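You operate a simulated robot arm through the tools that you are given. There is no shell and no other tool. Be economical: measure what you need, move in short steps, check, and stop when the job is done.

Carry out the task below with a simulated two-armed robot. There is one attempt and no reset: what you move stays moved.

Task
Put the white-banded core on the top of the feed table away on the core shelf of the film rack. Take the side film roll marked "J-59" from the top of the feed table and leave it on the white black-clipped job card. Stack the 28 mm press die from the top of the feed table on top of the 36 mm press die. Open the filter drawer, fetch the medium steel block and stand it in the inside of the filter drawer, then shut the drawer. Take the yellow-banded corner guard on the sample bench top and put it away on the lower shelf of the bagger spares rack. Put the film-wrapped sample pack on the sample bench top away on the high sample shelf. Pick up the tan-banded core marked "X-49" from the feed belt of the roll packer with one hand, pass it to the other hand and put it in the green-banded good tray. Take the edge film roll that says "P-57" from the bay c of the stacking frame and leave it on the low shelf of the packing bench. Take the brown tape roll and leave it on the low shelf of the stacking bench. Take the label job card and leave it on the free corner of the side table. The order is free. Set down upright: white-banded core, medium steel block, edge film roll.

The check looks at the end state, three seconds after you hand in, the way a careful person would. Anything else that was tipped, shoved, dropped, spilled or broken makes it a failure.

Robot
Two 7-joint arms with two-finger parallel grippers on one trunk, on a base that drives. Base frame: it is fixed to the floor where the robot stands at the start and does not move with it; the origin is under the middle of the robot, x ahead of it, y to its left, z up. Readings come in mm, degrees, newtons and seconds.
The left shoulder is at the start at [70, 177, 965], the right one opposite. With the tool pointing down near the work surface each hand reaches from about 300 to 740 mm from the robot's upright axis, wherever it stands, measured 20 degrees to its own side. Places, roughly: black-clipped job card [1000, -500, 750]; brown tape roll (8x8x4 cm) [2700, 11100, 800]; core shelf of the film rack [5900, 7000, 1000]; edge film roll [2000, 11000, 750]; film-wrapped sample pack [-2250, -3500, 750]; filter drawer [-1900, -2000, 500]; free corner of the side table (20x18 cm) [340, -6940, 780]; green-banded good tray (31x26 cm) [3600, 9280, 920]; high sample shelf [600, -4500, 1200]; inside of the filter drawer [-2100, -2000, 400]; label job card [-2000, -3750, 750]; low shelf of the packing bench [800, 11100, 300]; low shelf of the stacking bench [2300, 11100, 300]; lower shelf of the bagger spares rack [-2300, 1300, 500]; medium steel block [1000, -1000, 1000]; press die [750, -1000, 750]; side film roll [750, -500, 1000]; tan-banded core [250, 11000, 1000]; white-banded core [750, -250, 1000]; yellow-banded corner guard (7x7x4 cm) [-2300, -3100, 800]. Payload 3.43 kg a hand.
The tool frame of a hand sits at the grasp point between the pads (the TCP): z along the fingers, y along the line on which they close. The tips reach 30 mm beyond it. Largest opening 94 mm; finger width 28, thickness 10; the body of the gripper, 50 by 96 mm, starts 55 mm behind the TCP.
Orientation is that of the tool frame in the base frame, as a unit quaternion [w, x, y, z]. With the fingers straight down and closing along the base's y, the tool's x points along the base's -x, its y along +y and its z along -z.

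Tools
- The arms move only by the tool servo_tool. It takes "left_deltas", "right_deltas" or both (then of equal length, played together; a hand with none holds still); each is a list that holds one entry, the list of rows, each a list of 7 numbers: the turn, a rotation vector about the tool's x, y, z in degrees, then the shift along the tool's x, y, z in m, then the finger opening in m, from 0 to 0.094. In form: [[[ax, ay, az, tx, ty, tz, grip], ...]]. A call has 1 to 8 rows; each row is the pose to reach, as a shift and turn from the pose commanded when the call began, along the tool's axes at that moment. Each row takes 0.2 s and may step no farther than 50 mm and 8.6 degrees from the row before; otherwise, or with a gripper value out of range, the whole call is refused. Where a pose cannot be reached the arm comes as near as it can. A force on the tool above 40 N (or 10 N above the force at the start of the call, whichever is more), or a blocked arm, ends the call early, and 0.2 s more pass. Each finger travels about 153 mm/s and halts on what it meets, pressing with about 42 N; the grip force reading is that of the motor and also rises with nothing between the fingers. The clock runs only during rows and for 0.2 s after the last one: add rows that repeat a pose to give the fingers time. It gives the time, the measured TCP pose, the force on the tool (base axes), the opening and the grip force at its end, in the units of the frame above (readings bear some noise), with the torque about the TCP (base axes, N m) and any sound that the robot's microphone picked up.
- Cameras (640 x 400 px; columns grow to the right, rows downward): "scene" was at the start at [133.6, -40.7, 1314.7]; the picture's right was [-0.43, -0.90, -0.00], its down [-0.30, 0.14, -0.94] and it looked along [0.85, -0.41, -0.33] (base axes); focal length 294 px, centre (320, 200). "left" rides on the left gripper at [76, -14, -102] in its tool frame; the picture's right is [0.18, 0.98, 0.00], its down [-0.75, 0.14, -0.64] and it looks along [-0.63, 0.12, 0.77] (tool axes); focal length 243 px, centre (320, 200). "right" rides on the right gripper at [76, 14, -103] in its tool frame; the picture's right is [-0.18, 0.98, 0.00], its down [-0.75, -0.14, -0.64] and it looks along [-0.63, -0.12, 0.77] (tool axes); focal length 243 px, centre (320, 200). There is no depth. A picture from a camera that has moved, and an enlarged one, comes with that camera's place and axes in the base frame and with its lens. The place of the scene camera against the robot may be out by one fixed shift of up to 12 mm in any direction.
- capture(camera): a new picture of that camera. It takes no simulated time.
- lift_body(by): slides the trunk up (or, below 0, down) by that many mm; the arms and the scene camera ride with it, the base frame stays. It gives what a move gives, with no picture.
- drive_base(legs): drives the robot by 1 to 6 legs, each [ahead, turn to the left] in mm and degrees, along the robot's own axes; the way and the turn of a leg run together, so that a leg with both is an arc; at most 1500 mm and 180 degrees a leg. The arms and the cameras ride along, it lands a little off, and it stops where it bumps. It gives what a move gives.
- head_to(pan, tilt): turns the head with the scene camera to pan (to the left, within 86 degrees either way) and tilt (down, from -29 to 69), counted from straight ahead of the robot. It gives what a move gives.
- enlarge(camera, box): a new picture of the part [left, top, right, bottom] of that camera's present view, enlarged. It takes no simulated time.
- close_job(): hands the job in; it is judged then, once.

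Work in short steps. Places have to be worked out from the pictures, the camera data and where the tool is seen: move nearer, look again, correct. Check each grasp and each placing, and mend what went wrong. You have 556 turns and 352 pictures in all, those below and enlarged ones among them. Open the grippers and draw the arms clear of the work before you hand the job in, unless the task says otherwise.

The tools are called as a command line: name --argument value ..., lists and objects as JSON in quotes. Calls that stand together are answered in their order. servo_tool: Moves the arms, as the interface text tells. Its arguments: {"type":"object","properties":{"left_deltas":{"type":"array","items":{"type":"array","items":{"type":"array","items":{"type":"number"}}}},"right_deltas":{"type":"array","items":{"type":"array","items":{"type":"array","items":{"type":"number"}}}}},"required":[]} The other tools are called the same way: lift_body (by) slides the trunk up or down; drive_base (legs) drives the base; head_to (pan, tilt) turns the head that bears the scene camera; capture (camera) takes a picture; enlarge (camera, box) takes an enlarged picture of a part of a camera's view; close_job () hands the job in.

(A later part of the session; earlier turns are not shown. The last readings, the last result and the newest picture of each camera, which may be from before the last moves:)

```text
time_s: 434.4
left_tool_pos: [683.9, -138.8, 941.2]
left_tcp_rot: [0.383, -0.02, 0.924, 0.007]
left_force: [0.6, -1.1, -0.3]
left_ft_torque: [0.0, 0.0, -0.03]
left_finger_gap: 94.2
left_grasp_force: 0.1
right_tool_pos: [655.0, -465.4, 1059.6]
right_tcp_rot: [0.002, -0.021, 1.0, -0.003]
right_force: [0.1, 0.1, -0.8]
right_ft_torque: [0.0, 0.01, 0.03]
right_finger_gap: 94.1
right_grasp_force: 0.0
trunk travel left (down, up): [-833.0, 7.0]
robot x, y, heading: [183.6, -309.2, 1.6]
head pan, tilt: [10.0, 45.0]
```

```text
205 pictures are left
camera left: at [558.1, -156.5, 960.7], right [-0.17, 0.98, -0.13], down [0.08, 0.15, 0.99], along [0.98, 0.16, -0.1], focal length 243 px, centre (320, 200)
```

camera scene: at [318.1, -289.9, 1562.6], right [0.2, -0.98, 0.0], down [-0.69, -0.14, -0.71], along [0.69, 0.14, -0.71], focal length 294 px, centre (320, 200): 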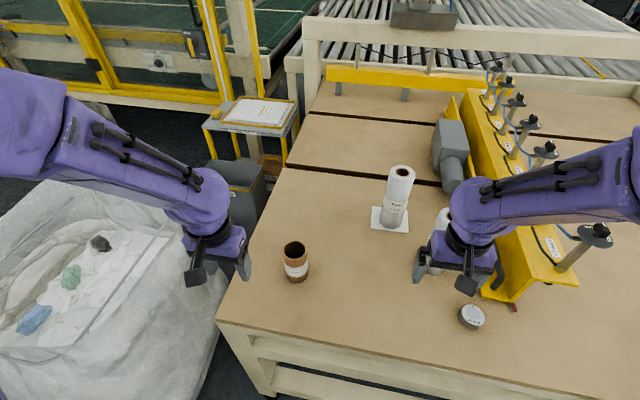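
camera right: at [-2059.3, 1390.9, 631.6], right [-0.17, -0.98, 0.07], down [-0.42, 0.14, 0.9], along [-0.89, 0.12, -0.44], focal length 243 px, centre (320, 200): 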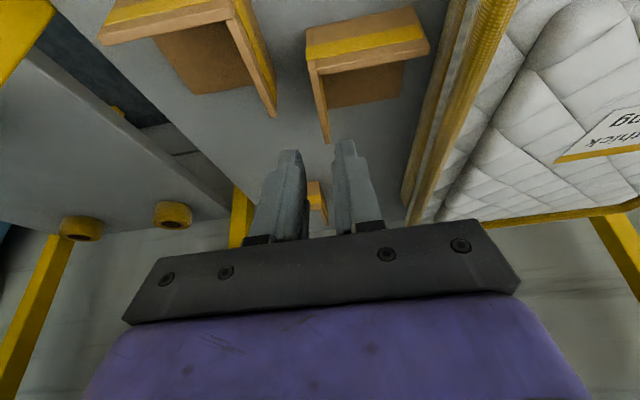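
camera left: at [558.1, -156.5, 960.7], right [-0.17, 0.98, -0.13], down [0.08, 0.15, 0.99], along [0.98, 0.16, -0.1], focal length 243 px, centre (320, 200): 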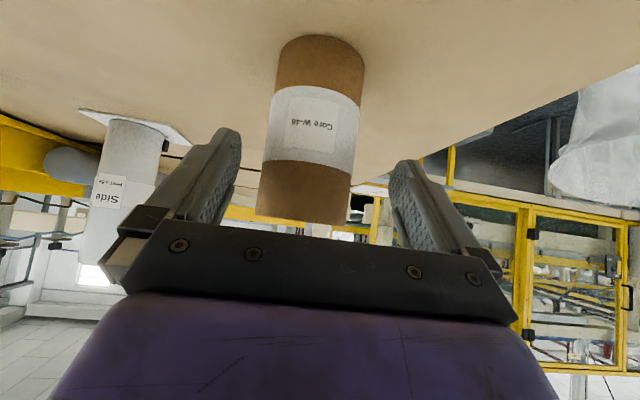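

Now the fingers are level. I advance the last ~41 mm onto the core and close.

servo_tool --left_deltas '[[[0, 0, 0, -0.004, -0.002, 0.014, 0.094], [0, 0, 0, -0.008, -0.004, 0.028, 0.094], [0, 0, 0, -0.011, -0.005, 0.041, 0.094], [0, 0, 0, -0.011, -0.005, 0.041, 0.094]]]'

capture --camera "left"

```text
time_s: 435.4
left_tool_pos: [721.0, -144.8, 919.7]
left_tcp_rot: [0.382, -0.016, 0.924, 0.008]
left_force: [0.5, 0.0, 0.3]
left_ft_torque: [-0.02, -0.04, 0.01]
left_finger_gap: 94.2
left_grasp_force: 0.2
right_tool_pos: [654.5, -464.7, 1059.2]
right_tcp_rot: [0.002, -0.02, 1.0, -0.004]
right_force: [0.0, 0.8, 0.4]
right_ft_torque: [0.0, 0.01, 0.04]
right_finger_gap: 94.2
right_grasp_force: 0.1
trunk travel left (down, up): [-833.0, 7.0]
robot x, y, heading: [190.2, -305.9, 1.6]
head pan, tilt: [10.0, 45.0]
```

```text
204 pictures are left
camera left: at [594.3, -161.9, 938.9], right [-0.16, 0.98, -0.13], down [0.08, 0.14, 0.99], along [0.98, 0.15, -0.1], focal length 243 px, centre (320, 200)
```

left: 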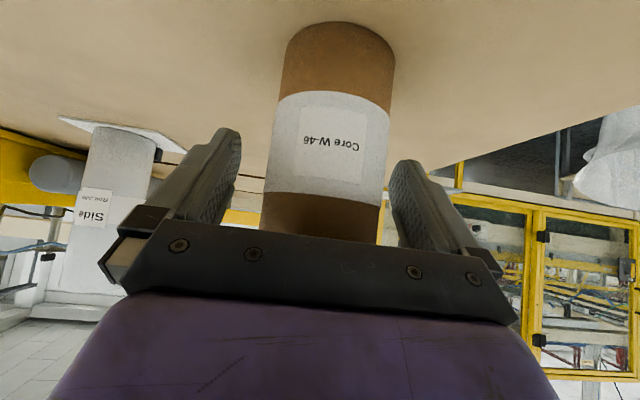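

Core lies between the fingers; I close and lift 60 mm.

servo_tool --left_deltas '[[[0, 0, 0, 0, 0, 0, 0.07], [0, 0, 0, 0, 0, 0, 0.04], [0, 0, 0, 0, 0, 0, 0.04], [0, 0, 0, 0, 0, 0, 0.04], [0, 0, 0, -0.015, 0, -0.015, 0.04], [0, 0, 0, -0.04, 0, -0.04, 0.04], [0, 0, 0, -0.055, 0, -0.055, 0.04]]]'

capture --camera "left"

capture --camera "scene"

```text
time_s: 437.0
left_tool_pos: [721.1, -145.2, 998.7]
left_tcp_rot: [0.382, -0.016, 0.924, 0.006]
left_force: [-0.5, 1.3, -0.5]
left_ft_torque: [-0.01, -0.01, 0.04]
left_finger_gap: 62.8
left_grasp_force: 41.7
right_tool_pos: [653.7, -466.4, 1059.6]
right_tcp_rot: [0.002, -0.021, 1.0, -0.004]
right_force: [0.7, -0.5, 0.2]
right_ft_torque: [0.01, 0.0, -0.01]
right_finger_gap: 94.1
right_grasp_force: 0.0
trunk travel left (down, up): [-833.0, 7.0]
robot x, y, heading: [189.2, -307.6, 1.7]
head pan, tilt: [10.0, 45.0]
```

```text
203 pictures are left
camera left: at [594.5, -162.0, 1018.4], right [-0.16, 0.98, -0.13], down [0.08, 0.14, 0.99], along [0.98, 0.15, -0.1], focal length 243 px, centre (320, 200)
```

left: 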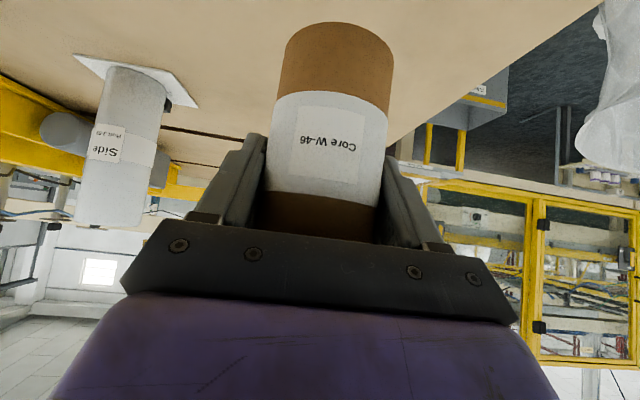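

```text
202 pictures are left
camera scene: at [316.8, -290.0, 1562.6], right [0.2, -0.98, 0.0], down [-0.69, -0.14, -0.71], along [0.69, 0.14, -0.71], focal length 294 px, centre (320, 200)
```

scene: 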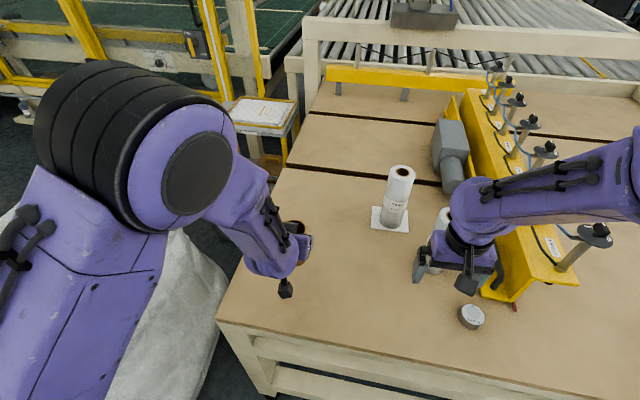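

Core held upright (62.8 mm). I back away, lower the trunk some for stability, and go out to the north aisle.

drive_base --legs '[[-500, 0], [0, 133]]'

lift_body --by -120

drive_base --legs '[[800, 0], [0, -45], [1500, 0], [1200, 0]]'

head_to --pan -40 --tilt 8

capture --camera "scene"

```text
time_s: 445.4
left_tool_pos: [-791.9, -35.3, 997.9]
left_tcp_rot: [-0.15, 0.85, -0.363, -0.351]
left_force: [-0.2, -0.3, -0.2]
left_ft_torque: [0.03, 0.04, 0.0]
left_finger_gap: 62.5
left_grasp_force: 42.4
right_tool_pos: [-508.0, 129.2, 1059.1]
right_tcp_rot: [-0.003, 0.921, -0.389, 0.0]
right_force: [-0.1, 0.4, 0.6]
right_ft_torque: [-0.02, 0.02, -0.02]
right_finger_gap: 93.7
right_grasp_force: 0.1
trunk travel left (down, up): [-833.0, 7.0]
robot x, y, heading: [-314.4, -323.4, 133.6]
head pan, tilt: [10.0, 45.0]
```

```text
time_s: 446.9
left_tool_pos: [-791.2, -34.1, 879.0]
left_tcp_rot: [-0.15, 0.851, -0.362, -0.351]
left_force: [-0.4, -0.3, -0.6]
left_ft_torque: [0.02, 0.0, 0.01]
left_finger_gap: 62.6
left_grasp_force: 42.4
right_tool_pos: [-506.4, 129.6, 940.4]
right_tcp_rot: [-0.004, 0.921, -0.389, 0.0]
right_force: [-0.2, -0.4, 0.7]
right_ft_torque: [0.0, 0.01, 0.0]
right_finger_gap: 94.2
right_grasp_force: 0.0
trunk travel left (down, up): [-713.0, 127.0]
robot x, y, heading: [-315.7, -321.9, 133.5]
head pan, tilt: [10.0, 45.0]
```

```text
time_s: 466.1
left_tool_pos: [-909.7, 3536.7, 878.5]
left_tcp_rot: [0.275, -0.642, 0.665, 0.265]
left_force: [0.1, -0.5, -0.5]
left_ft_torque: [-0.02, 0.0, 0.02]
left_finger_gap: 62.0
left_grasp_force: 42.1
right_tool_pos: [-593.2, 3447.1, 939.5]
right_tcp_rot: [0.004, -0.698, 0.716, -0.002]
right_force: [0.1, -1.1, 0.1]
right_ft_torque: [0.05, 0.01, -0.02]
right_finger_gap: 93.9
right_grasp_force: 0.0
trunk travel left (down, up): [-713.0, 127.0]
robot x, y, heading: [-780.4, 2987.8, 88.0]
head pan, tilt: [10.0, 45.0]
```

```text
time_s: 467.3
left_tool_pos: [-909.6, 3535.6, 879.0]
left_tcp_rot: [0.275, -0.642, 0.664, 0.266]
left_force: [0.4, -0.2, -0.8]
left_ft_torque: [-0.01, 0.01, 0.01]
left_finger_gap: 61.9
left_grasp_force: 42.8
right_tool_pos: [-593.2, 3447.1, 938.7]
right_tcp_rot: [0.003, -0.698, 0.716, -0.001]
right_force: [-0.7, -0.2, -0.9]
right_ft_torque: [0.01, 0.0, -0.04]
right_finger_gap: 94.0
right_grasp_force: 0.1
trunk travel left (down, up): [-713.0, 127.0]
robot x, y, heading: [-781.2, 2989.2, 87.9]
head pan, tilt: [-40.0, 8.0]
```

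```text
201 pictures are left
camera scene: at [-718.6, 3111.2, 1500.8], right [0.74, -0.67, 0.0], down [-0.09, -0.1, -0.99], along [0.66, 0.73, -0.14], focal length 294 px, centre (320, 200)
```

scene: 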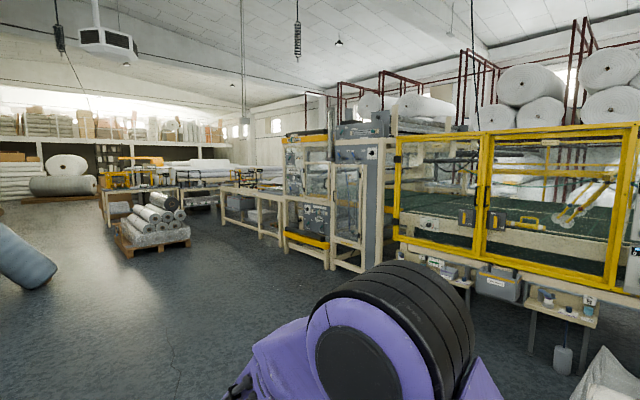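

The machine line runs along x≈2450 from y≈3500 to 10200. I drive diagonally to about [1300,5400] and look north/east for a passage.

drive_base --legs '[[0, -38], [1500, 0], [1500, 0], [0, 40]]'

head_to --pan -15 --tilt 8

capture --camera "scene"

```text
time_s: 485.5
left_tool_pos: [1015.2, 5846.8, 878.3]
left_tcp_rot: [0.269, -0.653, 0.654, 0.27]
left_force: [-0.5, 0.4, -0.4]
left_ft_torque: [0.01, -0.02, -0.01]
left_finger_gap: 60.7
left_grasp_force: 41.8
right_tool_pos: [1333.2, 5768.9, 938.6]
right_tcp_rot: [-0.003, 0.709, -0.705, 0.0]
right_force: [-0.3, -0.5, 0.6]
right_ft_torque: [-0.01, 0.0, 0.03]
right_finger_gap: 93.8
right_grasp_force: 0.0
trunk travel left (down, up): [-713.0, 127.0]
robot x, y, heading: [1157.2, 5307.1, 89.6]
head pan, tilt: [-40.0, 8.0]
```

```text
time_s: 486.4
left_tool_pos: [1014.6, 5848.1, 878.4]
left_tcp_rot: [0.27, -0.653, 0.655, 0.27]
left_force: [0.4, -0.2, -1.0]
left_ft_torque: [-0.01, -0.03, -0.02]
left_finger_gap: 60.7
left_grasp_force: 41.5
right_tool_pos: [1333.3, 5769.5, 940.0]
right_tcp_rot: [-0.003, 0.709, -0.706, 0.0]
right_force: [-0.5, -0.3, -0.4]
right_ft_torque: [0.03, 0.0, -0.05]
right_finger_gap: 93.9
right_grasp_force: 0.0
trunk travel left (down, up): [-713.0, 127.0]
robot x, y, heading: [1161.6, 5305.2, 89.5]
head pan, tilt: [-15.0, 8.0]
```

```text
200 pictures are left
camera scene: at [1183.1, 5448.3, 1500.8], right [0.96, -0.27, 0.0], down [-0.04, -0.13, -0.99], along [0.26, 0.95, -0.14], focal length 294 px, centre (320, 200)
```

scene: 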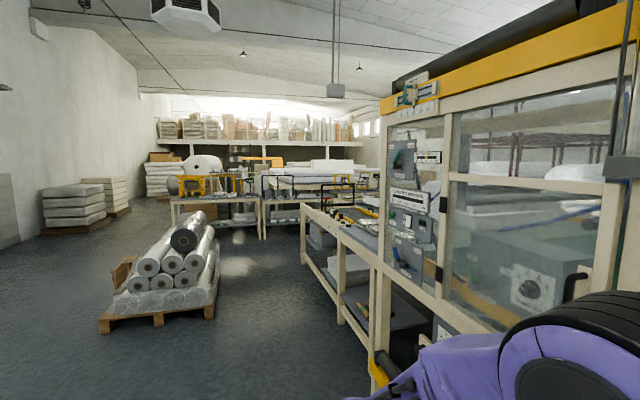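

I check the core in the left hand (gap reading drifted) before going on.

capture --camera "left"

enlarge --camera "scene" --box '[150, 130, 400, 260]'

```text
199 pictures are left
camera left: at [1028.0, 5722.4, 898.0], right [-0.98, -0.13, -0.13], down [-0.14, 0.08, 0.99], along [-0.12, 0.99, -0.1], focal length 243 px, centre (320, 200)
```

left: 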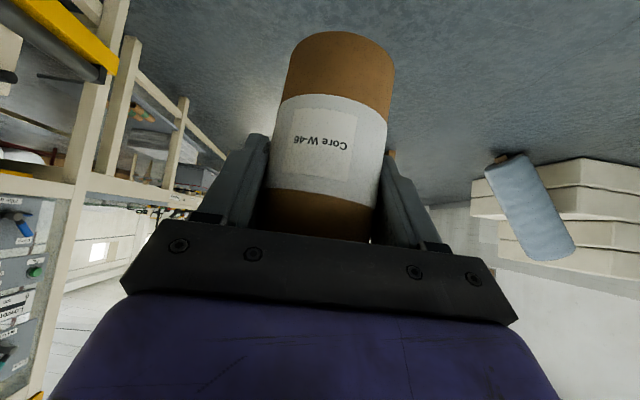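

```text
2.56 times, centred on (275, 195) of scene
camera zoom: at [1183.1, 5448.3, 1500.8], right [0.96, -0.27, 0.0], down [-0.04, -0.13, -0.99], along [0.26, 0.95, -0.14], focal length 751 px, centre (435, 213)
```

zoom: 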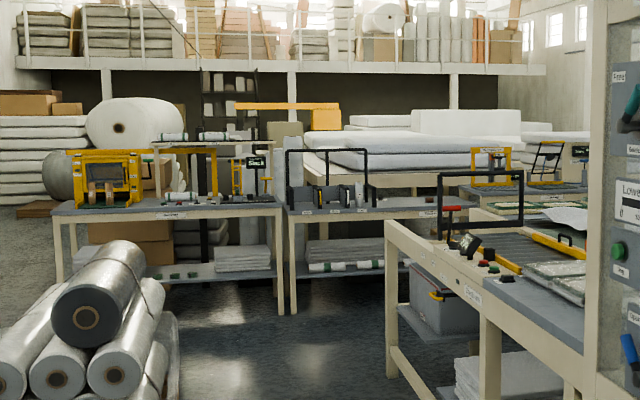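

Core still well held. There's a passage at y≈9400–10800 around the end of the right-hand bench. I drive up the corridor at x≈1450 to y≈9650.

drive_base --legs '[[0, -3.6], [1500, 0], [1500, 0], [1350, 0], [0, -60]]'

head_to --pan 0 --tilt 10

capture --camera "scene"

```text
time_s: 510.3
left_tool_pos: [1938.2, 9999.8, 879.1]
left_tcp_rot: [0.374, -0.192, 0.904, 0.079]
left_force: [-0.8, -0.2, -0.9]
left_ft_torque: [-0.01, 0.0, 0.02]
left_finger_gap: 59.1
left_grasp_force: 42.5
right_tool_pos: [1996.2, 9677.1, 939.2]
right_tcp_rot: [0.003, -0.21, 0.978, -0.003]
right_force: [0.4, -0.5, 0.9]
right_ft_torque: [0.01, 0.01, 0.0]
right_finger_gap: 93.8
right_grasp_force: 0.1
trunk travel left (down, up): [-713.0, 127.0]
robot x, y, heading: [1507.6, 9643.9, 23.8]
head pan, tilt: [-15.0, 8.0]
```

```text
time_s: 511.1
left_tool_pos: [1938.9, 9999.1, 878.8]
left_tcp_rot: [0.374, -0.192, 0.904, 0.08]
left_force: [-0.4, 0.0, 0.1]
left_ft_torque: [0.01, 0.0, -0.03]
left_finger_gap: 58.7
left_grasp_force: 41.8
right_tool_pos: [1997.0, 9675.5, 939.9]
right_tcp_rot: [0.002, -0.211, 0.978, -0.003]
right_force: [-0.2, -0.9, -0.2]
right_ft_torque: [0.03, 0.01, -0.02]
right_finger_gap: 94.1
right_grasp_force: 0.1
trunk travel left (down, up): [-713.0, 127.0]
robot x, y, heading: [1507.3, 9644.3, 23.6]
head pan, tilt: [0.0, 10.0]
```

```text
197 pictures are left
camera scene: at [1636.4, 9705.1, 1497.6], right [0.4, -0.92, 0.0], down [-0.16, -0.07, -0.98], along [0.9, 0.4, -0.17], focal length 294 px, centre (320, 200)
```

scene: 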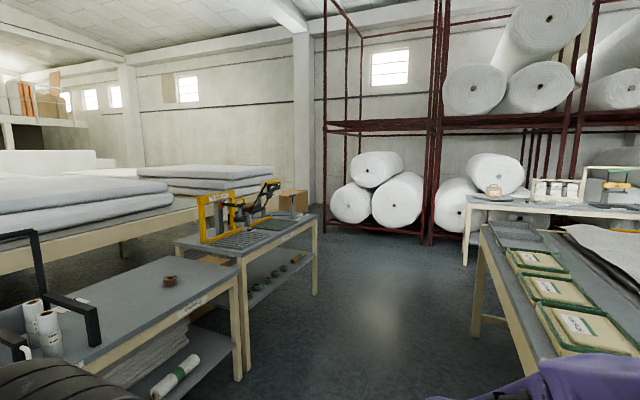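

The gap keeps shrinking (58.7), so the core is creeping in the grip. I look at it.

capture --camera "left"

```text
196 pictures are left
camera left: at [1828.8, 9935.7, 898.1], right [-0.52, 0.85, -0.13], down [0.02, 0.16, 0.99], along [0.86, 0.51, -0.1], focal length 243 px, centre (320, 200)
```

left: 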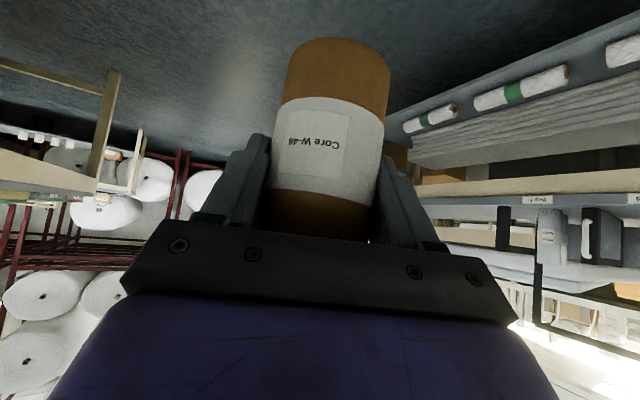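

The core is being squeezed forward slowly (≈13 mm so far). I will set it on the nearby stacking bench and re-grip it upright from above. I drive to that bench.

lift_body --by 60

drive_base --legs '[[0, 8], [960, 0], [0, 58]]'

head_to --pan 5 --tilt 40

capture --camera "scene"

```text
time_s: 512.1
left_tool_pos: [1939.3, 9999.0, 939.2]
left_tcp_rot: [0.374, -0.191, 0.904, 0.079]
left_force: [-0.7, -0.2, 0.2]
left_ft_torque: [0.0, 0.0, -0.01]
left_finger_gap: 59.0
left_grasp_force: 42.0
right_tool_pos: [1997.2, 9676.1, 997.6]
right_tcp_rot: [0.003, -0.211, 0.977, -0.003]
right_force: [0.3, -0.7, 0.6]
right_ft_torque: [0.0, -0.01, 0.02]
right_finger_gap: 94.0
right_grasp_force: 0.0
trunk travel left (down, up): [-773.0, 67.0]
robot x, y, heading: [1505.7, 9649.5, 23.7]
head pan, tilt: [0.0, 10.0]
```

```text
time_s: 520.3
left_tool_pos: [2169.7, 10684.6, 938.7]
left_tcp_rot: [-0.269, 0.655, -0.652, -0.271]
left_force: [-0.2, -0.9, -1.6]
left_ft_torque: [0.02, -0.03, 0.0]
left_finger_gap: 58.9
left_grasp_force: 42.1
right_tool_pos: [2488.7, 10609.2, 998.8]
right_tcp_rot: [-0.003, 0.711, -0.704, 0.0]
right_force: [0.0, 0.1, 0.6]
right_ft_torque: [-0.03, -0.01, -0.03]
right_finger_gap: 94.0
right_grasp_force: 0.2
trunk travel left (down, up): [-773.0, 67.0]
robot x, y, heading: [2316.8, 10147.7, 89.6]
head pan, tilt: [0.0, 10.0]
```

```text
time_s: 521.2
left_tool_pos: [2169.5, 10686.1, 939.5]
left_tcp_rot: [-0.269, 0.655, -0.652, -0.272]
left_force: [-0.2, -0.1, -0.8]
left_ft_torque: [0.03, 0.01, 0.01]
left_finger_gap: 59.0
left_grasp_force: 42.3
right_tool_pos: [2489.0, 10608.7, 998.6]
right_tcp_rot: [-0.004, 0.711, -0.703, 0.001]
right_force: [1.1, 0.7, -0.4]
right_ft_torque: [0.0, -0.02, -0.02]
right_finger_gap: 94.1
right_grasp_force: 0.1
trunk travel left (down, up): [-773.0, 67.0]
robot x, y, heading: [2315.9, 10144.0, 90.1]
head pan, tilt: [5.0, 40.0]
```

```text
195 pictures are left
camera scene: at [2309.1, 10281.7, 1510.0], right [1.0, 0.09, 0.0], down [0.06, -0.64, -0.77], along [-0.07, 0.76, -0.64], focal length 294 px, centre (320, 200)
```

scene: 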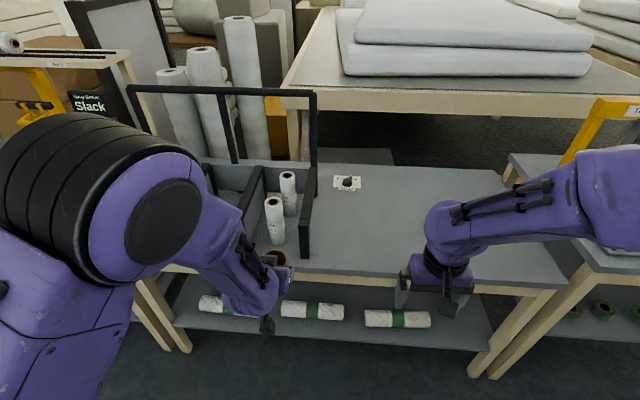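

There's free bench surface right of the frame. I shift 240 mm right and 150 mm closer to set the core down there for now.

drive_base --legs '[[0, -90], [230, 0], [0, 90], [150, 0]]'

capture --camera "scene"

capture --camera "left"

```text
time_s: 531.5
left_tool_pos: [2405.3, 10832.5, 938.9]
left_tcp_rot: [0.271, -0.652, 0.655, 0.27]
left_force: [-0.2, -0.5, -0.8]
left_ft_torque: [-0.03, 0.0, 0.01]
left_finger_gap: 58.9
left_grasp_force: 42.1
right_tool_pos: [2723.6, 10752.8, 999.8]
right_tcp_rot: [-0.005, 0.707, -0.707, 0.0]
right_force: [-0.9, -0.4, 0.6]
right_ft_torque: [0.02, -0.01, 0.04]
right_finger_gap: 94.1
right_grasp_force: 0.1
trunk travel left (down, up): [-773.0, 67.0]
robot x, y, heading: [2549.5, 10293.7, 89.5]
head pan, tilt: [5.0, 40.0]
```

```text
194 pictures are left
camera scene: at [2541.2, 10427.2, 1510.2], right [1.0, 0.08, 0.0], down [0.05, -0.64, -0.77], along [-0.06, 0.76, -0.64], focal length 294 px, centre (320, 200)
```

scene: 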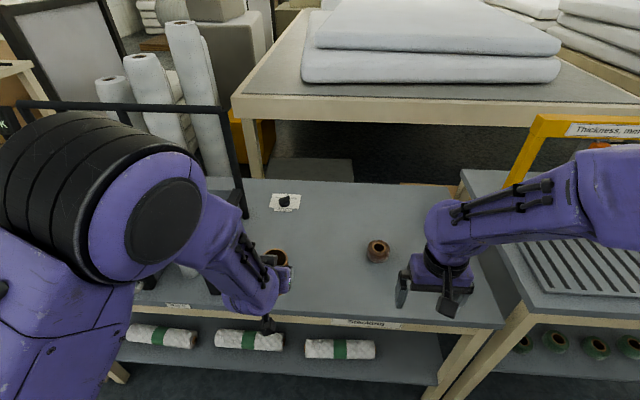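

```text
193 pictures are left
camera left: at [2418.4, 10707.1, 958.7], right [-0.98, -0.12, -0.13], down [-0.14, 0.08, 0.99], along [-0.11, 0.99, -0.1], focal length 243 px, centre (320, 200)
```

left: 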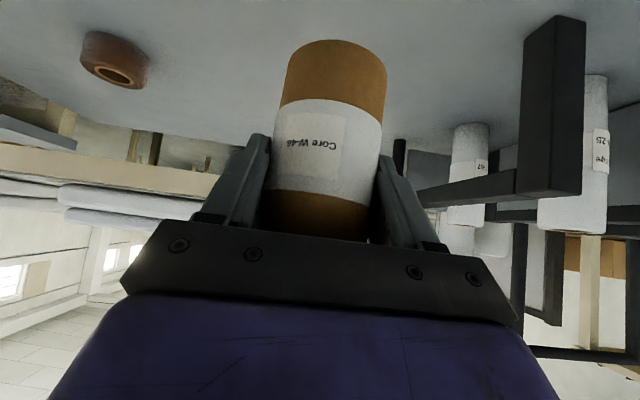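

Brown tape is on the same bench. I extend ~45 mm and lower the core ~60 mm.

servo_tool --left_deltas '[[[0, 0, 0, 0.003, 0, 0.025, 0.04], [0, 0, 0, 0.007, 0, 0.05, 0.04], [0, 0, 0, 0.0106, 0, 0.074, 0.04], [0, 0, 0, 0.0106, 0, 0.074, 0.04]]]'

capture --camera "left"

```text
time_s: 532.5
left_tool_pos: [2406.7, 10877.6, 879.7]
left_tcp_rot: [0.271, -0.652, 0.655, 0.27]
left_force: [-0.4, -0.8, -0.8]
left_ft_torque: [-0.02, 0.04, 0.02]
left_finger_gap: 59.1
left_grasp_force: 41.7
right_tool_pos: [2724.1, 10754.4, 999.0]
right_tcp_rot: [-0.004, 0.708, -0.706, 0.001]
right_force: [-0.4, 0.3, 0.5]
right_ft_torque: [0.04, -0.01, -0.04]
right_finger_gap: 94.0
right_grasp_force: 0.1
trunk travel left (down, up): [-773.0, 67.0]
robot x, y, heading: [2549.7, 10290.3, 89.8]
head pan, tilt: [5.0, 40.0]
```

```text
192 pictures are left
camera left: at [2420.7, 10752.6, 897.7], right [-0.98, -0.13, -0.13], down [-0.14, 0.08, 0.99], along [-0.11, 0.99, -0.1], focal length 243 px, centre (320, 200)
```

left: 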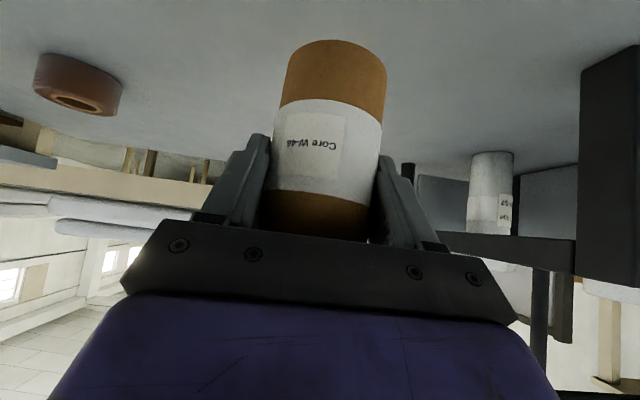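

I lower vertically in small steps.

servo_tool --left_deltas '[[[0, 0, 0, 0.005, 0, 0.005, 0.04], [0, 0, 0, 0.01, 0, 0.01, 0.04], [0, 0, 0, 0.014, 0, 0.014, 0.04]]]'

```text
time_s: 533.3
left_tool_pos: [2407.7, 10879.7, 858.1]
left_tcp_rot: [0.271, -0.651, 0.656, 0.269]
left_force: [0.2, 1.1, -1.2]
left_ft_torque: [-0.02, -0.03, 0.02]
left_finger_gap: 58.9
left_grasp_force: 41.7
right_tool_pos: [2723.6, 10753.8, 999.1]
right_tcp_rot: [-0.004, 0.708, -0.706, 0.001]
right_force: [-0.3, 0.6, -0.4]
right_ft_torque: [0.03, -0.02, 0.02]
right_finger_gap: 94.0
right_grasp_force: 0.1
trunk travel left (down, up): [-773.0, 67.0]
robot x, y, heading: [2548.4, 10293.8, 89.7]
head pan, tilt: [5.0, 40.0]
```

servo_tool --left_deltas '[[[0, 0, 0, 0.003, 0, 0.003, 0.04], [0, 0, 0, 0.006, 0, 0.006, 0.04], [0, 0, 0, 0.009, 0, 0.009, 0.04]]]'

```text
time_s: 534.1
left_tool_pos: [2405.8, 10879.4, 846.7]
left_tcp_rot: [0.27, -0.652, 0.654, 0.27]
left_force: [-0.4, 0.5, -0.6]
left_ft_torque: [0.0, -0.02, -0.02]
left_finger_gap: 58.8
left_grasp_force: 41.4
right_tool_pos: [2723.2, 10754.2, 998.3]
right_tcp_rot: [-0.004, 0.708, -0.706, 0.001]
right_force: [0.2, -0.3, -0.2]
right_ft_torque: [0.02, -0.03, -0.01]
right_finger_gap: 94.0
right_grasp_force: 0.0
trunk travel left (down, up): [-773.0, 67.0]
robot x, y, heading: [2545.0, 10295.1, 89.6]
head pan, tilt: [5.0, 40.0]
```

servo_tool --left_deltas '[[[0, 0, 0, 0.003, 0, 0.003, 0.04], [0, 0, 0, 0.006, 0, 0.006, 0.04], [0, 0, 0, 0.009, 0, 0.009, 0.04]]]'

capture --camera "left"

```text
time_s: 534.9
left_tool_pos: [2407.3, 10879.1, 833.8]
left_tcp_rot: [0.271, -0.652, 0.655, 0.269]
left_force: [-0.8, -0.1, -0.6]
left_ft_torque: [-0.02, 0.01, 0.05]
left_finger_gap: 58.8
left_grasp_force: 41.8
right_tool_pos: [2724.3, 10754.5, 999.3]
right_tcp_rot: [-0.004, 0.708, -0.706, 0.001]
right_force: [0.2, 0.1, -0.2]
right_ft_torque: [0.02, 0.0, 0.01]
right_finger_gap: 93.9
right_grasp_force: 0.1
trunk travel left (down, up): [-773.0, 67.0]
robot x, y, heading: [2544.3, 10294.9, 89.3]
head pan, tilt: [5.0, 40.0]
```

```text
191 pictures are left
camera left: at [2419.1, 10753.1, 852.7], right [-0.98, -0.13, -0.13], down [-0.14, 0.08, 0.99], along [-0.11, 0.99, -0.1], focal length 243 px, centre (320, 200)
```

left: 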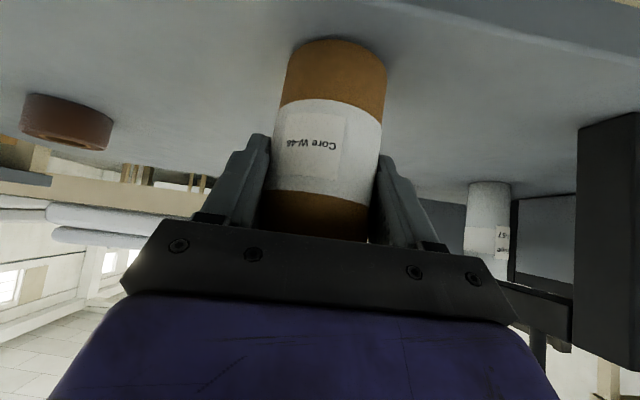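

Still hovering; continue.

servo_tool --left_deltas '[[[0, 0, 0, 0.003, 0, 0.003, 0.04], [0, 0, 0, 0.006, 0, 0.006, 0.04], [0, 0, 0, 0.009, 0, 0.009, 0.04]]]'

```text
time_s: 535.8
left_tool_pos: [2406.0, 10882.0, 829.9]
left_tcp_rot: [-0.278, 0.651, -0.65, -0.278]
left_force: [-1.3, -6.7, 27.1]
left_ft_torque: [-0.93, -0.2, -0.09]
left_finger_gap: 58.9
left_grasp_force: 41.9
right_tool_pos: [2723.6, 10751.6, 1000.5]
right_tcp_rot: [-0.004, 0.708, -0.706, -0.001]
right_force: [-0.6, -0.2, -0.8]
right_ft_torque: [-0.03, -0.02, 0.05]
right_finger_gap: 94.2
right_grasp_force: 0.0
trunk travel left (down, up): [-773.0, 67.0]
robot x, y, heading: [2544.1, 10298.1, 89.6]
head pan, tilt: [5.0, 40.0]
stopped in row 3 (left hand): the force on the tool passed its limit (the readings are from after the stop); the commanded pose is now the measured one
```

Contact (bench z≈760). I relax 2 mm, open, and retreat along the finger axis.

servo_tool --left_deltas '[[[0, 0, 0, -0.0014, 0, -0.0014, 0.04], [0, 0, 0, -0.0014, 0, -0.0014, 0.065], [0, 0, 0, -0.0014, 0, -0.0014, 0.09], [0, 0, 0, -0.0014, 0, -0.0014, 0.094], [0, 0, 0, -0.0014, 0, -0.03, 0.094], [0, 0, 0, -0.0014, 0, -0.07, 0.094], [0, 0, 0, -0.0014, 0, -0.11, 0.094]]]'

capture --camera "left"

```text
time_s: 537.4
left_tool_pos: [2404.4, 10804.3, 904.8]
left_tcp_rot: [0.275, -0.651, 0.651, 0.275]
left_force: [0.8, 0.2, -0.1]
left_ft_torque: [0.0, -0.01, 0.02]
left_finger_gap: 93.7
left_grasp_force: 0.0
right_tool_pos: [2724.2, 10753.3, 999.0]
right_tcp_rot: [-0.004, 0.708, -0.706, 0.0]
right_force: [-0.4, -0.2, -0.4]
right_ft_torque: [0.03, -0.01, 0.02]
right_finger_gap: 94.1
right_grasp_force: 0.1
trunk travel left (down, up): [-773.0, 67.0]
robot x, y, heading: [2550.0, 10296.4, 89.6]
head pan, tilt: [5.0, 40.0]
```

```text
190 pictures are left
camera left: at [2418.4, 10678.6, 921.9], right [-0.98, -0.13, -0.13], down [-0.14, 0.07, 0.99], along [-0.12, 0.99, -0.08], focal length 243 px, centre (320, 200)
```

left: 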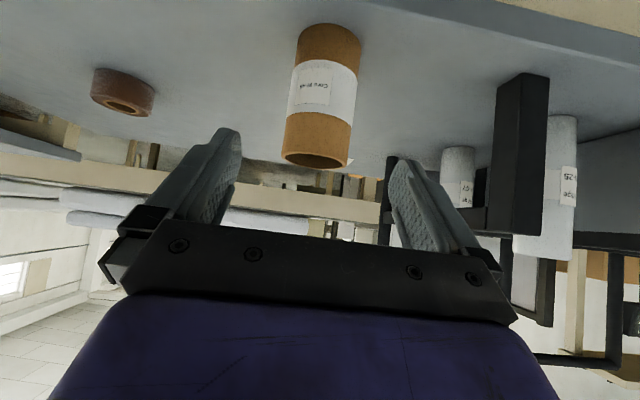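

The core stands safely on the bench at ≈[2405,10890]. Now the brown tape (≈[2663,11040]) with the right hand: I tilt it 50° forward and go to a pre-grasp.

servo_tool --right_deltas '[[[0, -6.25, 0, -0.026, 0.008, 0.017, 0.094], [0, -12.5, 0, -0.052, 0.015, 0.034, 0.094], [0, -18.75, 0, -0.078, 0.023, 0.051, 0.094], [0, -25, 0, -0.104, 0.03, 0.068, 0.094], [0, -31.25, 0, -0.13, 0.038, 0.085, 0.094], [0, -37.5, 0, -0.157, 0.046, 0.103, 0.094], [0, -43.75, 0, -0.183, 0.053, 0.12, 0.094], [0, -50, 0, -0.21, 0.061, 0.138, 0.094]]]'

capture --camera "right"

```text
time_s: 539.2
left_tool_pos: [2404.3, 10806.7, 902.7]
left_tcp_rot: [0.274, -0.651, 0.652, 0.274]
left_force: [0.4, 0.1, 0.0]
left_ft_torque: [-0.01, 0.01, 0.01]
left_finger_gap: 93.8
left_grasp_force: 0.0
right_tool_pos: [2662.6, 10966.4, 861.1]
right_tcp_rot: [-0.303, 0.642, -0.638, -0.299]
right_force: [0.4, 0.6, 0.6]
right_ft_torque: [0.01, 0.01, -0.01]
right_finger_gap: 94.0
right_grasp_force: 0.1
trunk travel left (down, up): [-773.0, 67.0]
robot x, y, heading: [2547.3, 10293.4, 89.4]
head pan, tilt: [5.0, 40.0]
```

```text
189 pictures are left
camera right: at [2648.4, 10837.8, 866.8], right [-0.98, 0.12, 0.13], down [0.13, -0.01, 0.99], along [0.12, 0.99, 0.0], focal length 243 px, centre (320, 200)
```

right: 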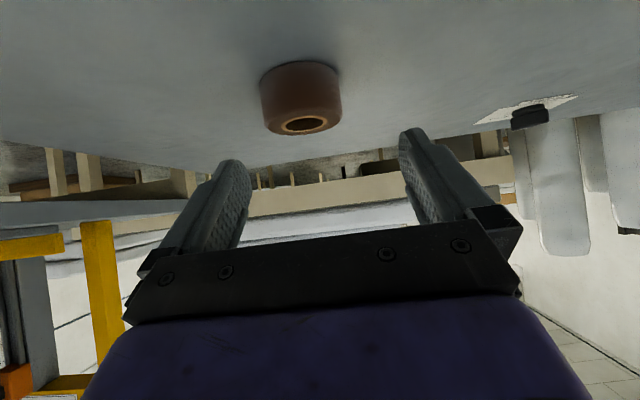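

I measure the tape more precisely with an enlarged view.

enlarge --camera "right" --box '[240, 40, 370, 150]'

```text
3.64 times, centred on (305, 95) of right
camera zoom: at [2648.4, 10837.8, 866.8], right [-0.98, 0.12, 0.13], down [0.13, -0.01, 0.99], along [0.12, 0.99, 0.0], focal length 882 px, centre (374, 582)
```

zoom: 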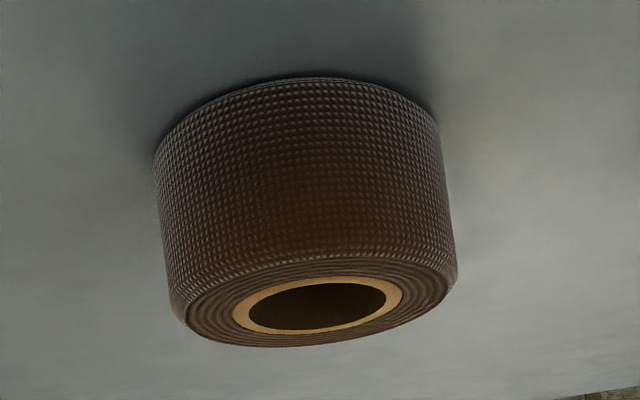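

Fit: tape centre ≈[2684,11090], top z≈785, bench z≈745. I align laterally and move to ~100 mm before it.

servo_tool --right_deltas '[[[0, 0, 0, -0.009, -0.011, 0.023, 0.094], [0, 0, 0, -0.017, -0.0215, 0.0466, 0.094], [0, 0, 0, -0.017, -0.0215, 0.0466, 0.094]]]'

capture --camera "right"

```text
time_s: 540.0
left_tool_pos: [2404.2, 10804.6, 904.1]
left_tcp_rot: [0.275, -0.651, 0.652, 0.274]
left_force: [-0.5, 0.7, -0.5]
left_ft_torque: [0.01, -0.01, -0.03]
left_finger_gap: 94.2
left_grasp_force: 0.0
right_tool_pos: [2684.6, 11011.3, 846.3]
right_tcp_rot: [-0.302, 0.642, -0.639, -0.298]
right_force: [-0.2, -0.6, -0.2]
right_ft_torque: [0.03, 0.02, -0.02]
right_finger_gap: 94.0
right_grasp_force: 0.0
trunk travel left (down, up): [-773.0, 67.0]
robot x, y, heading: [2551.1, 10294.0, 89.5]
head pan, tilt: [5.0, 40.0]
```

```text
187 pictures are left
camera right: at [2670.4, 10883.6, 853.2], right [-0.98, 0.12, 0.13], down [0.13, -0.01, 0.99], along [0.12, 0.99, 0.0], focal length 243 px, centre (320, 200)
```

right: 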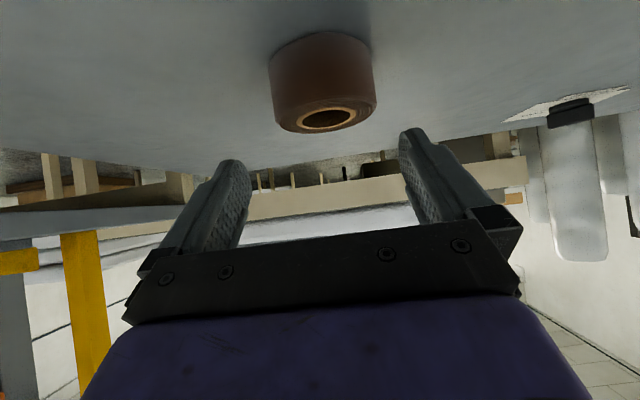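

Alignment good (tape ≈[2681,11083]). I advance 65 mm and check.

servo_tool --right_deltas '[[[0, 0, 0, 0.001, 0.002, 0.03, 0.094], [0, 0, 0, 0.002, 0.0036, 0.065, 0.094], [0, 0, 0, 0.002, 0.0036, 0.065, 0.094]]]'

capture --camera "right"

```text
time_s: 540.8
left_tool_pos: [2404.7, 10809.1, 900.7]
left_tcp_rot: [0.273, -0.652, 0.653, 0.272]
left_force: [-0.2, 0.5, -1.1]
left_ft_torque: [0.0, -0.03, 0.01]
left_finger_gap: 94.0
left_grasp_force: 0.0
right_tool_pos: [2682.1, 11061.7, 796.6]
right_tcp_rot: [-0.299, 0.643, -0.64, -0.297]
right_force: [-0.5, 0.8, -0.3]
right_ft_torque: [0.0, 0.02, -0.01]
right_finger_gap: 94.0
right_grasp_force: 0.0
trunk travel left (down, up): [-773.0, 67.0]
robot x, y, heading: [2541.4, 10292.3, 89.7]
head pan, tilt: [5.0, 40.0]
```

```text
186 pictures are left
camera right: at [2666.1, 10934.9, 804.6], right [-0.98, 0.12, 0.14], down [0.14, 0.0, 0.99], along [0.12, 0.99, -0.01], focal length 243 px, centre (320, 200)
```

right: 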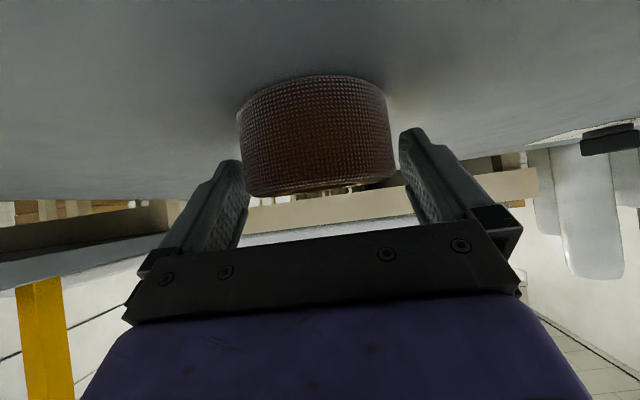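

The tape is centred between the fingers. Final small move down/forward and close.

servo_tool --right_deltas '[[[0, 0, 0, 0.0033, 0, 0.0093, 0.094], [0, 0, 0, 0.0066, 0, 0.0186, 0.094], [0, 0, 0, 0.0066, 0, 0.0186, 0.08], [0, 0, 0, 0.0066, 0, 0.0186, 0.05], [0, 0, 0, 0.0066, 0, 0.0186, 0.05], [0, 0, 0, 0.0066, 0, 0.0186, 0.05]]]'

capture --camera "right"

```text
time_s: 542.2
left_tool_pos: [2404.8, 10806.4, 904.4]
left_tcp_rot: [0.275, -0.651, 0.652, 0.275]
left_force: [-0.1, -0.5, 0.4]
left_ft_torque: [0.01, 0.01, 0.02]
left_finger_gap: 94.1
left_grasp_force: 0.1
right_tool_pos: [2681.1, 11060.5, 801.2]
right_tcp_rot: [-0.301, 0.642, -0.639, -0.298]
right_force: [-0.2, 0.1, 0.1]
right_ft_torque: [0.0, -0.02, 0.02]
right_finger_gap: 72.3
right_grasp_force: 42.4
right hand out of reach, approached as far as the arm can: row 1, 2, 3, 4, 5, 6
trunk travel left (down, up): [-773.0, 67.0]
robot x, y, heading: [2549.2, 10293.0, 89.5]
head pan, tilt: [5.0, 40.0]
```

```text
185 pictures are left
camera right: at [2667.5, 10932.2, 808.5], right [-0.98, 0.12, 0.14], down [0.13, -0.01, 0.99], along [0.12, 0.99, 0.0], focal length 243 px, centre (320, 200)
```

right: 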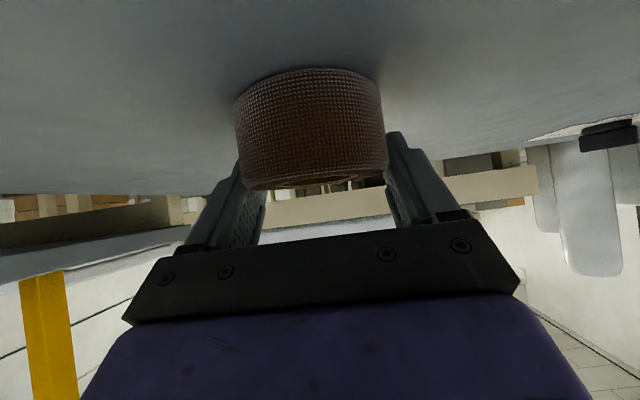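

Reach ended early and it closed too high. I reopen, creep the base 50 mm closer, and redo the final approach.

servo_tool --right_deltas '[[[0, 0, 0, 0, 0, 0, 0.08], [0, 0, 0, 0, 0, 0, 0.094], [0, 0, 0, 0, 0, -0.03, 0.094], [0, 0, 0, 0, 0, -0.06, 0.094]]]'

drive_base --legs '[[50, 0]]'

servo_tool --right_deltas '[[[0, 0, 0, 0, 0, 0, 0.094], [0, 0, 0, 0, 0, 0, 0.094], [0, 0, 0, 0, 0, 0, 0.094]]]'

capture --camera "right"

```text
time_s: 543.2
left_tool_pos: [2404.9, 10805.2, 903.5]
left_tcp_rot: [-0.274, 0.652, -0.652, -0.275]
left_force: [-0.6, 0.6, 0.1]
left_ft_torque: [0.01, 0.02, 0.01]
left_finger_gap: 94.0
left_grasp_force: 0.1
right_tool_pos: [2682.7, 11059.8, 800.4]
right_tcp_rot: [-0.302, 0.642, -0.639, -0.298]
right_force: [-0.2, 0.3, 1.1]
right_ft_torque: [0.0, -0.01, -0.01]
right_finger_gap: 93.8
right_grasp_force: 0.0
right hand out of reach, approached as far as the arm can: row 3, 4
trunk travel left (down, up): [-773.0, 67.0]
robot x, y, heading: [2548.5, 10294.1, 89.5]
head pan, tilt: [5.0, 40.0]
```

```text
time_s: 544.1
left_tool_pos: [2404.6, 10848.5, 907.4]
left_tcp_rot: [0.278, -0.65, 0.651, 0.277]
left_force: [0.1, -0.7, -0.5]
left_ft_torque: [0.02, 0.01, -0.03]
left_finger_gap: 93.7
left_grasp_force: 0.1
right_tool_pos: [2680.4, 11104.6, 808.0]
right_tcp_rot: [-0.305, 0.641, -0.636, -0.302]
right_force: [0.2, -0.7, -0.6]
right_ft_torque: [-0.03, 0.02, -0.01]
right_finger_gap: 94.1
right_grasp_force: 0.0
trunk travel left (down, up): [-773.0, 67.0]
robot x, y, heading: [2545.4, 10345.3, 89.5]
head pan, tilt: [5.0, 40.0]
```

```text
time_s: 544.9
left_tool_pos: [2404.5, 10854.6, 903.4]
left_tcp_rot: [0.274, -0.651, 0.653, 0.274]
left_force: [-1.0, 0.9, 0.3]
left_ft_torque: [0.0, -0.03, 0.02]
left_finger_gap: 93.8
left_grasp_force: 0.1
right_tool_pos: [2680.4, 11109.9, 799.5]
right_tcp_rot: [-0.3, 0.643, -0.639, -0.298]
right_force: [-0.2, 0.2, 0.2]
right_ft_torque: [-0.02, 0.02, -0.02]
right_finger_gap: 93.8
right_grasp_force: 0.1
trunk travel left (down, up): [-773.0, 67.0]
robot x, y, heading: [2548.2, 10345.2, 89.6]
head pan, tilt: [5.0, 40.0]
```

```text
184 pictures are left
camera right: at [2666.4, 10983.5, 807.6], right [-0.98, 0.11, 0.14], down [0.14, -0.01, 0.99], along [0.11, 0.99, -0.01], focal length 243 px, centre (320, 200)
```

right: 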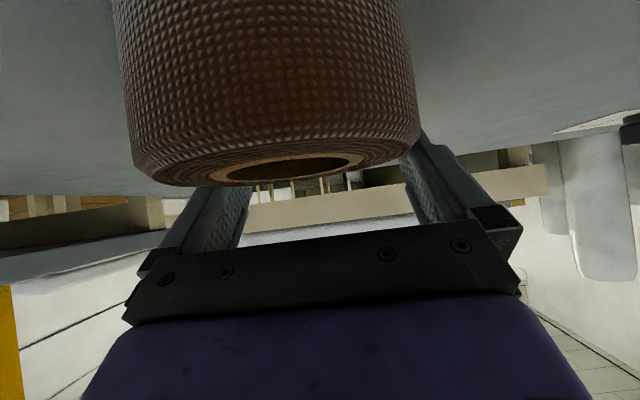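

The hand is now 45 mm too far forward over the tape, without touching it. I back the base 40 mm and lower with the trunk 20 mm.

drive_base --legs '[[-40, 0]]'

servo_tool --right_deltas '[[[0, 0, 0, 0, 0, 0, 0.094], [0, 0, 0, 0, 0, 0, 0.094], [0, 0, 0, 0, 0, 0, 0.094]]]'

capture --camera "right"

```text
time_s: 545.8
left_tool_pos: [2404.3, 10818.2, 902.2]
left_tcp_rot: [0.274, -0.651, 0.653, 0.273]
left_force: [0.7, 0.4, 0.9]
left_ft_torque: [0.01, 0.04, -0.01]
left_finger_gap: 94.0
left_grasp_force: 0.1
right_tool_pos: [2679.2, 11073.2, 799.7]
right_tcp_rot: [-0.3, 0.642, -0.639, -0.298]
right_force: [-0.1, -0.2, -0.6]
right_ft_torque: [-0.02, -0.01, 0.02]
right_finger_gap: 93.9
right_grasp_force: 0.1
trunk travel left (down, up): [-773.0, 67.0]
robot x, y, heading: [2549.7, 10304.5, 89.6]
head pan, tilt: [5.0, 40.0]
```

```text
time_s: 546.6
left_tool_pos: [2405.1, 10815.8, 904.0]
left_tcp_rot: [0.274, -0.651, 0.652, 0.274]
left_force: [-0.3, 0.5, 0.1]
left_ft_torque: [0.0, -0.01, 0.0]
left_finger_gap: 94.2
left_grasp_force: 0.0
right_tool_pos: [2681.6, 11071.3, 802.3]
right_tcp_rot: [-0.302, 0.642, -0.639, -0.298]
right_force: [0.6, -0.5, -0.2]
right_ft_torque: [-0.01, 0.0, 0.02]
right_finger_gap: 94.1
right_grasp_force: 0.0
trunk travel left (down, up): [-773.0, 67.0]
robot x, y, heading: [2552.0, 10305.0, 89.7]
head pan, tilt: [5.0, 40.0]
```

```text
183 pictures are left
camera right: at [2666.4, 10942.6, 809.1], right [-0.98, 0.11, 0.14], down [0.14, -0.01, 0.99], along [0.12, 0.99, 0.0], focal length 243 px, centre (320, 200)
```

right: 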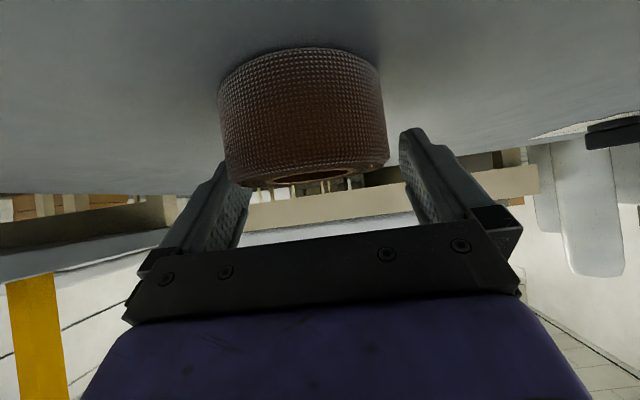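

The tape is ~7 mm to +x of centre; I shift the hand by that and lower with the trunk.

servo_tool --right_deltas '[[[0, 0, 0, 0, -0.004, 0, 0.094], [0, 0, 0, 0, -0.007, 0, 0.094], [0, 0, 0, 0, -0.007, 0, 0.094]]]'

capture --camera "right"

```text
time_s: 547.4
left_tool_pos: [2404.6, 10815.4, 904.2]
left_tcp_rot: [0.275, -0.651, 0.653, 0.274]
left_force: [0.4, 0.2, -0.2]
left_ft_torque: [-0.01, -0.03, 0.03]
left_finger_gap: 94.1
left_grasp_force: 0.1
right_tool_pos: [2687.4, 11071.8, 802.6]
right_tcp_rot: [-0.302, 0.642, -0.638, -0.299]
right_force: [0.2, 0.4, 0.5]
right_ft_torque: [0.03, -0.01, -0.03]
right_finger_gap: 93.9
right_grasp_force: 0.1
trunk travel left (down, up): [-773.0, 67.0]
robot x, y, heading: [2547.2, 10304.9, 89.6]
head pan, tilt: [5.0, 40.0]
```

```text
182 pictures are left
camera right: at [2673.6, 10942.7, 808.8], right [-0.98, 0.11, 0.14], down [0.14, -0.01, 0.99], along [0.12, 0.99, 0.0], focal length 243 px, centre (320, 200)
```

right: 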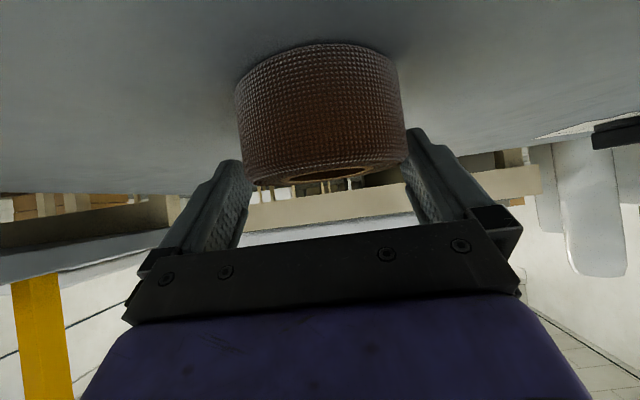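

Centred. Trunk down 21 mm, then close.

lift_body --by -21

servo_tool --right_deltas '[[[0, 0, 0, 0, 0, 0, 0.08], [0, 0, 0, 0, 0, 0, 0.05], [0, 0, 0, 0, 0, 0, 0.05], [0, 0, 0, 0, 0, 0, 0.05]]]'

capture --camera "right"

```text
time_s: 548.0
left_tool_pos: [2404.2, 10811.0, 885.9]
left_tcp_rot: [0.277, -0.65, 0.651, 0.276]
left_force: [-0.8, 0.3, -0.3]
left_ft_torque: [-0.02, 0.01, 0.04]
left_finger_gap: 93.9
left_grasp_force: 0.1
right_tool_pos: [2686.3, 11069.6, 790.2]
right_tcp_rot: [-0.306, 0.639, -0.637, -0.305]
right_force: [2.6, 1.8, 30.8]
right_ft_torque: [0.49, 1.37, -0.08]
right_finger_gap: 92.1
right_grasp_force: 0.1
trunk travel left (down, up): [-752.0, 88.0]
robot x, y, heading: [2552.9, 10308.4, 89.4]
head pan, tilt: [5.0, 40.0]
```

```text
time_s: 549.0
left_tool_pos: [2402.5, 10810.7, 884.2]
left_tcp_rot: [0.278, -0.651, 0.651, 0.275]
left_force: [-0.3, -0.1, 0.1]
left_ft_torque: [0.02, 0.01, -0.02]
left_finger_gap: 93.9
left_grasp_force: 0.0
right_tool_pos: [2681.3, 11069.4, 790.6]
right_tcp_rot: [-0.305, 0.642, -0.635, -0.304]
right_force: [-23.7, -1.4, 31.6]
right_ft_torque: [0.42, 1.9, 0.3]
right_finger_gap: 72.4
right_grasp_force: 41.7
trunk travel left (down, up): [-752.0, 88.0]
robot x, y, heading: [2544.1, 10305.6, 89.7]
head pan, tilt: [5.0, 40.0]
```

```text
181 pictures are left
camera right: at [2667.5, 10940.6, 795.0], right [-0.98, 0.11, 0.14], down [0.14, -0.02, 0.99], along [0.11, 0.99, 0.01], focal length 243 px, centre (320, 200)
```

right: 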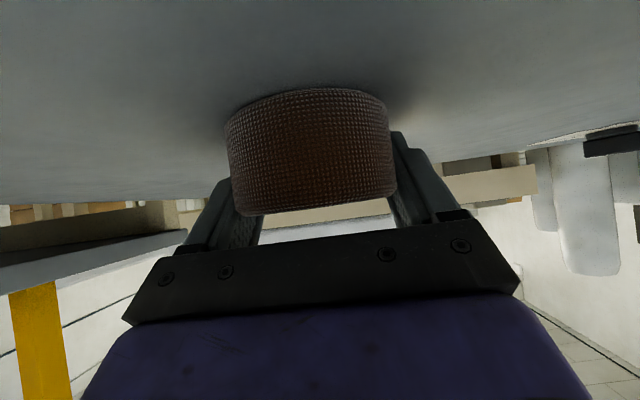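

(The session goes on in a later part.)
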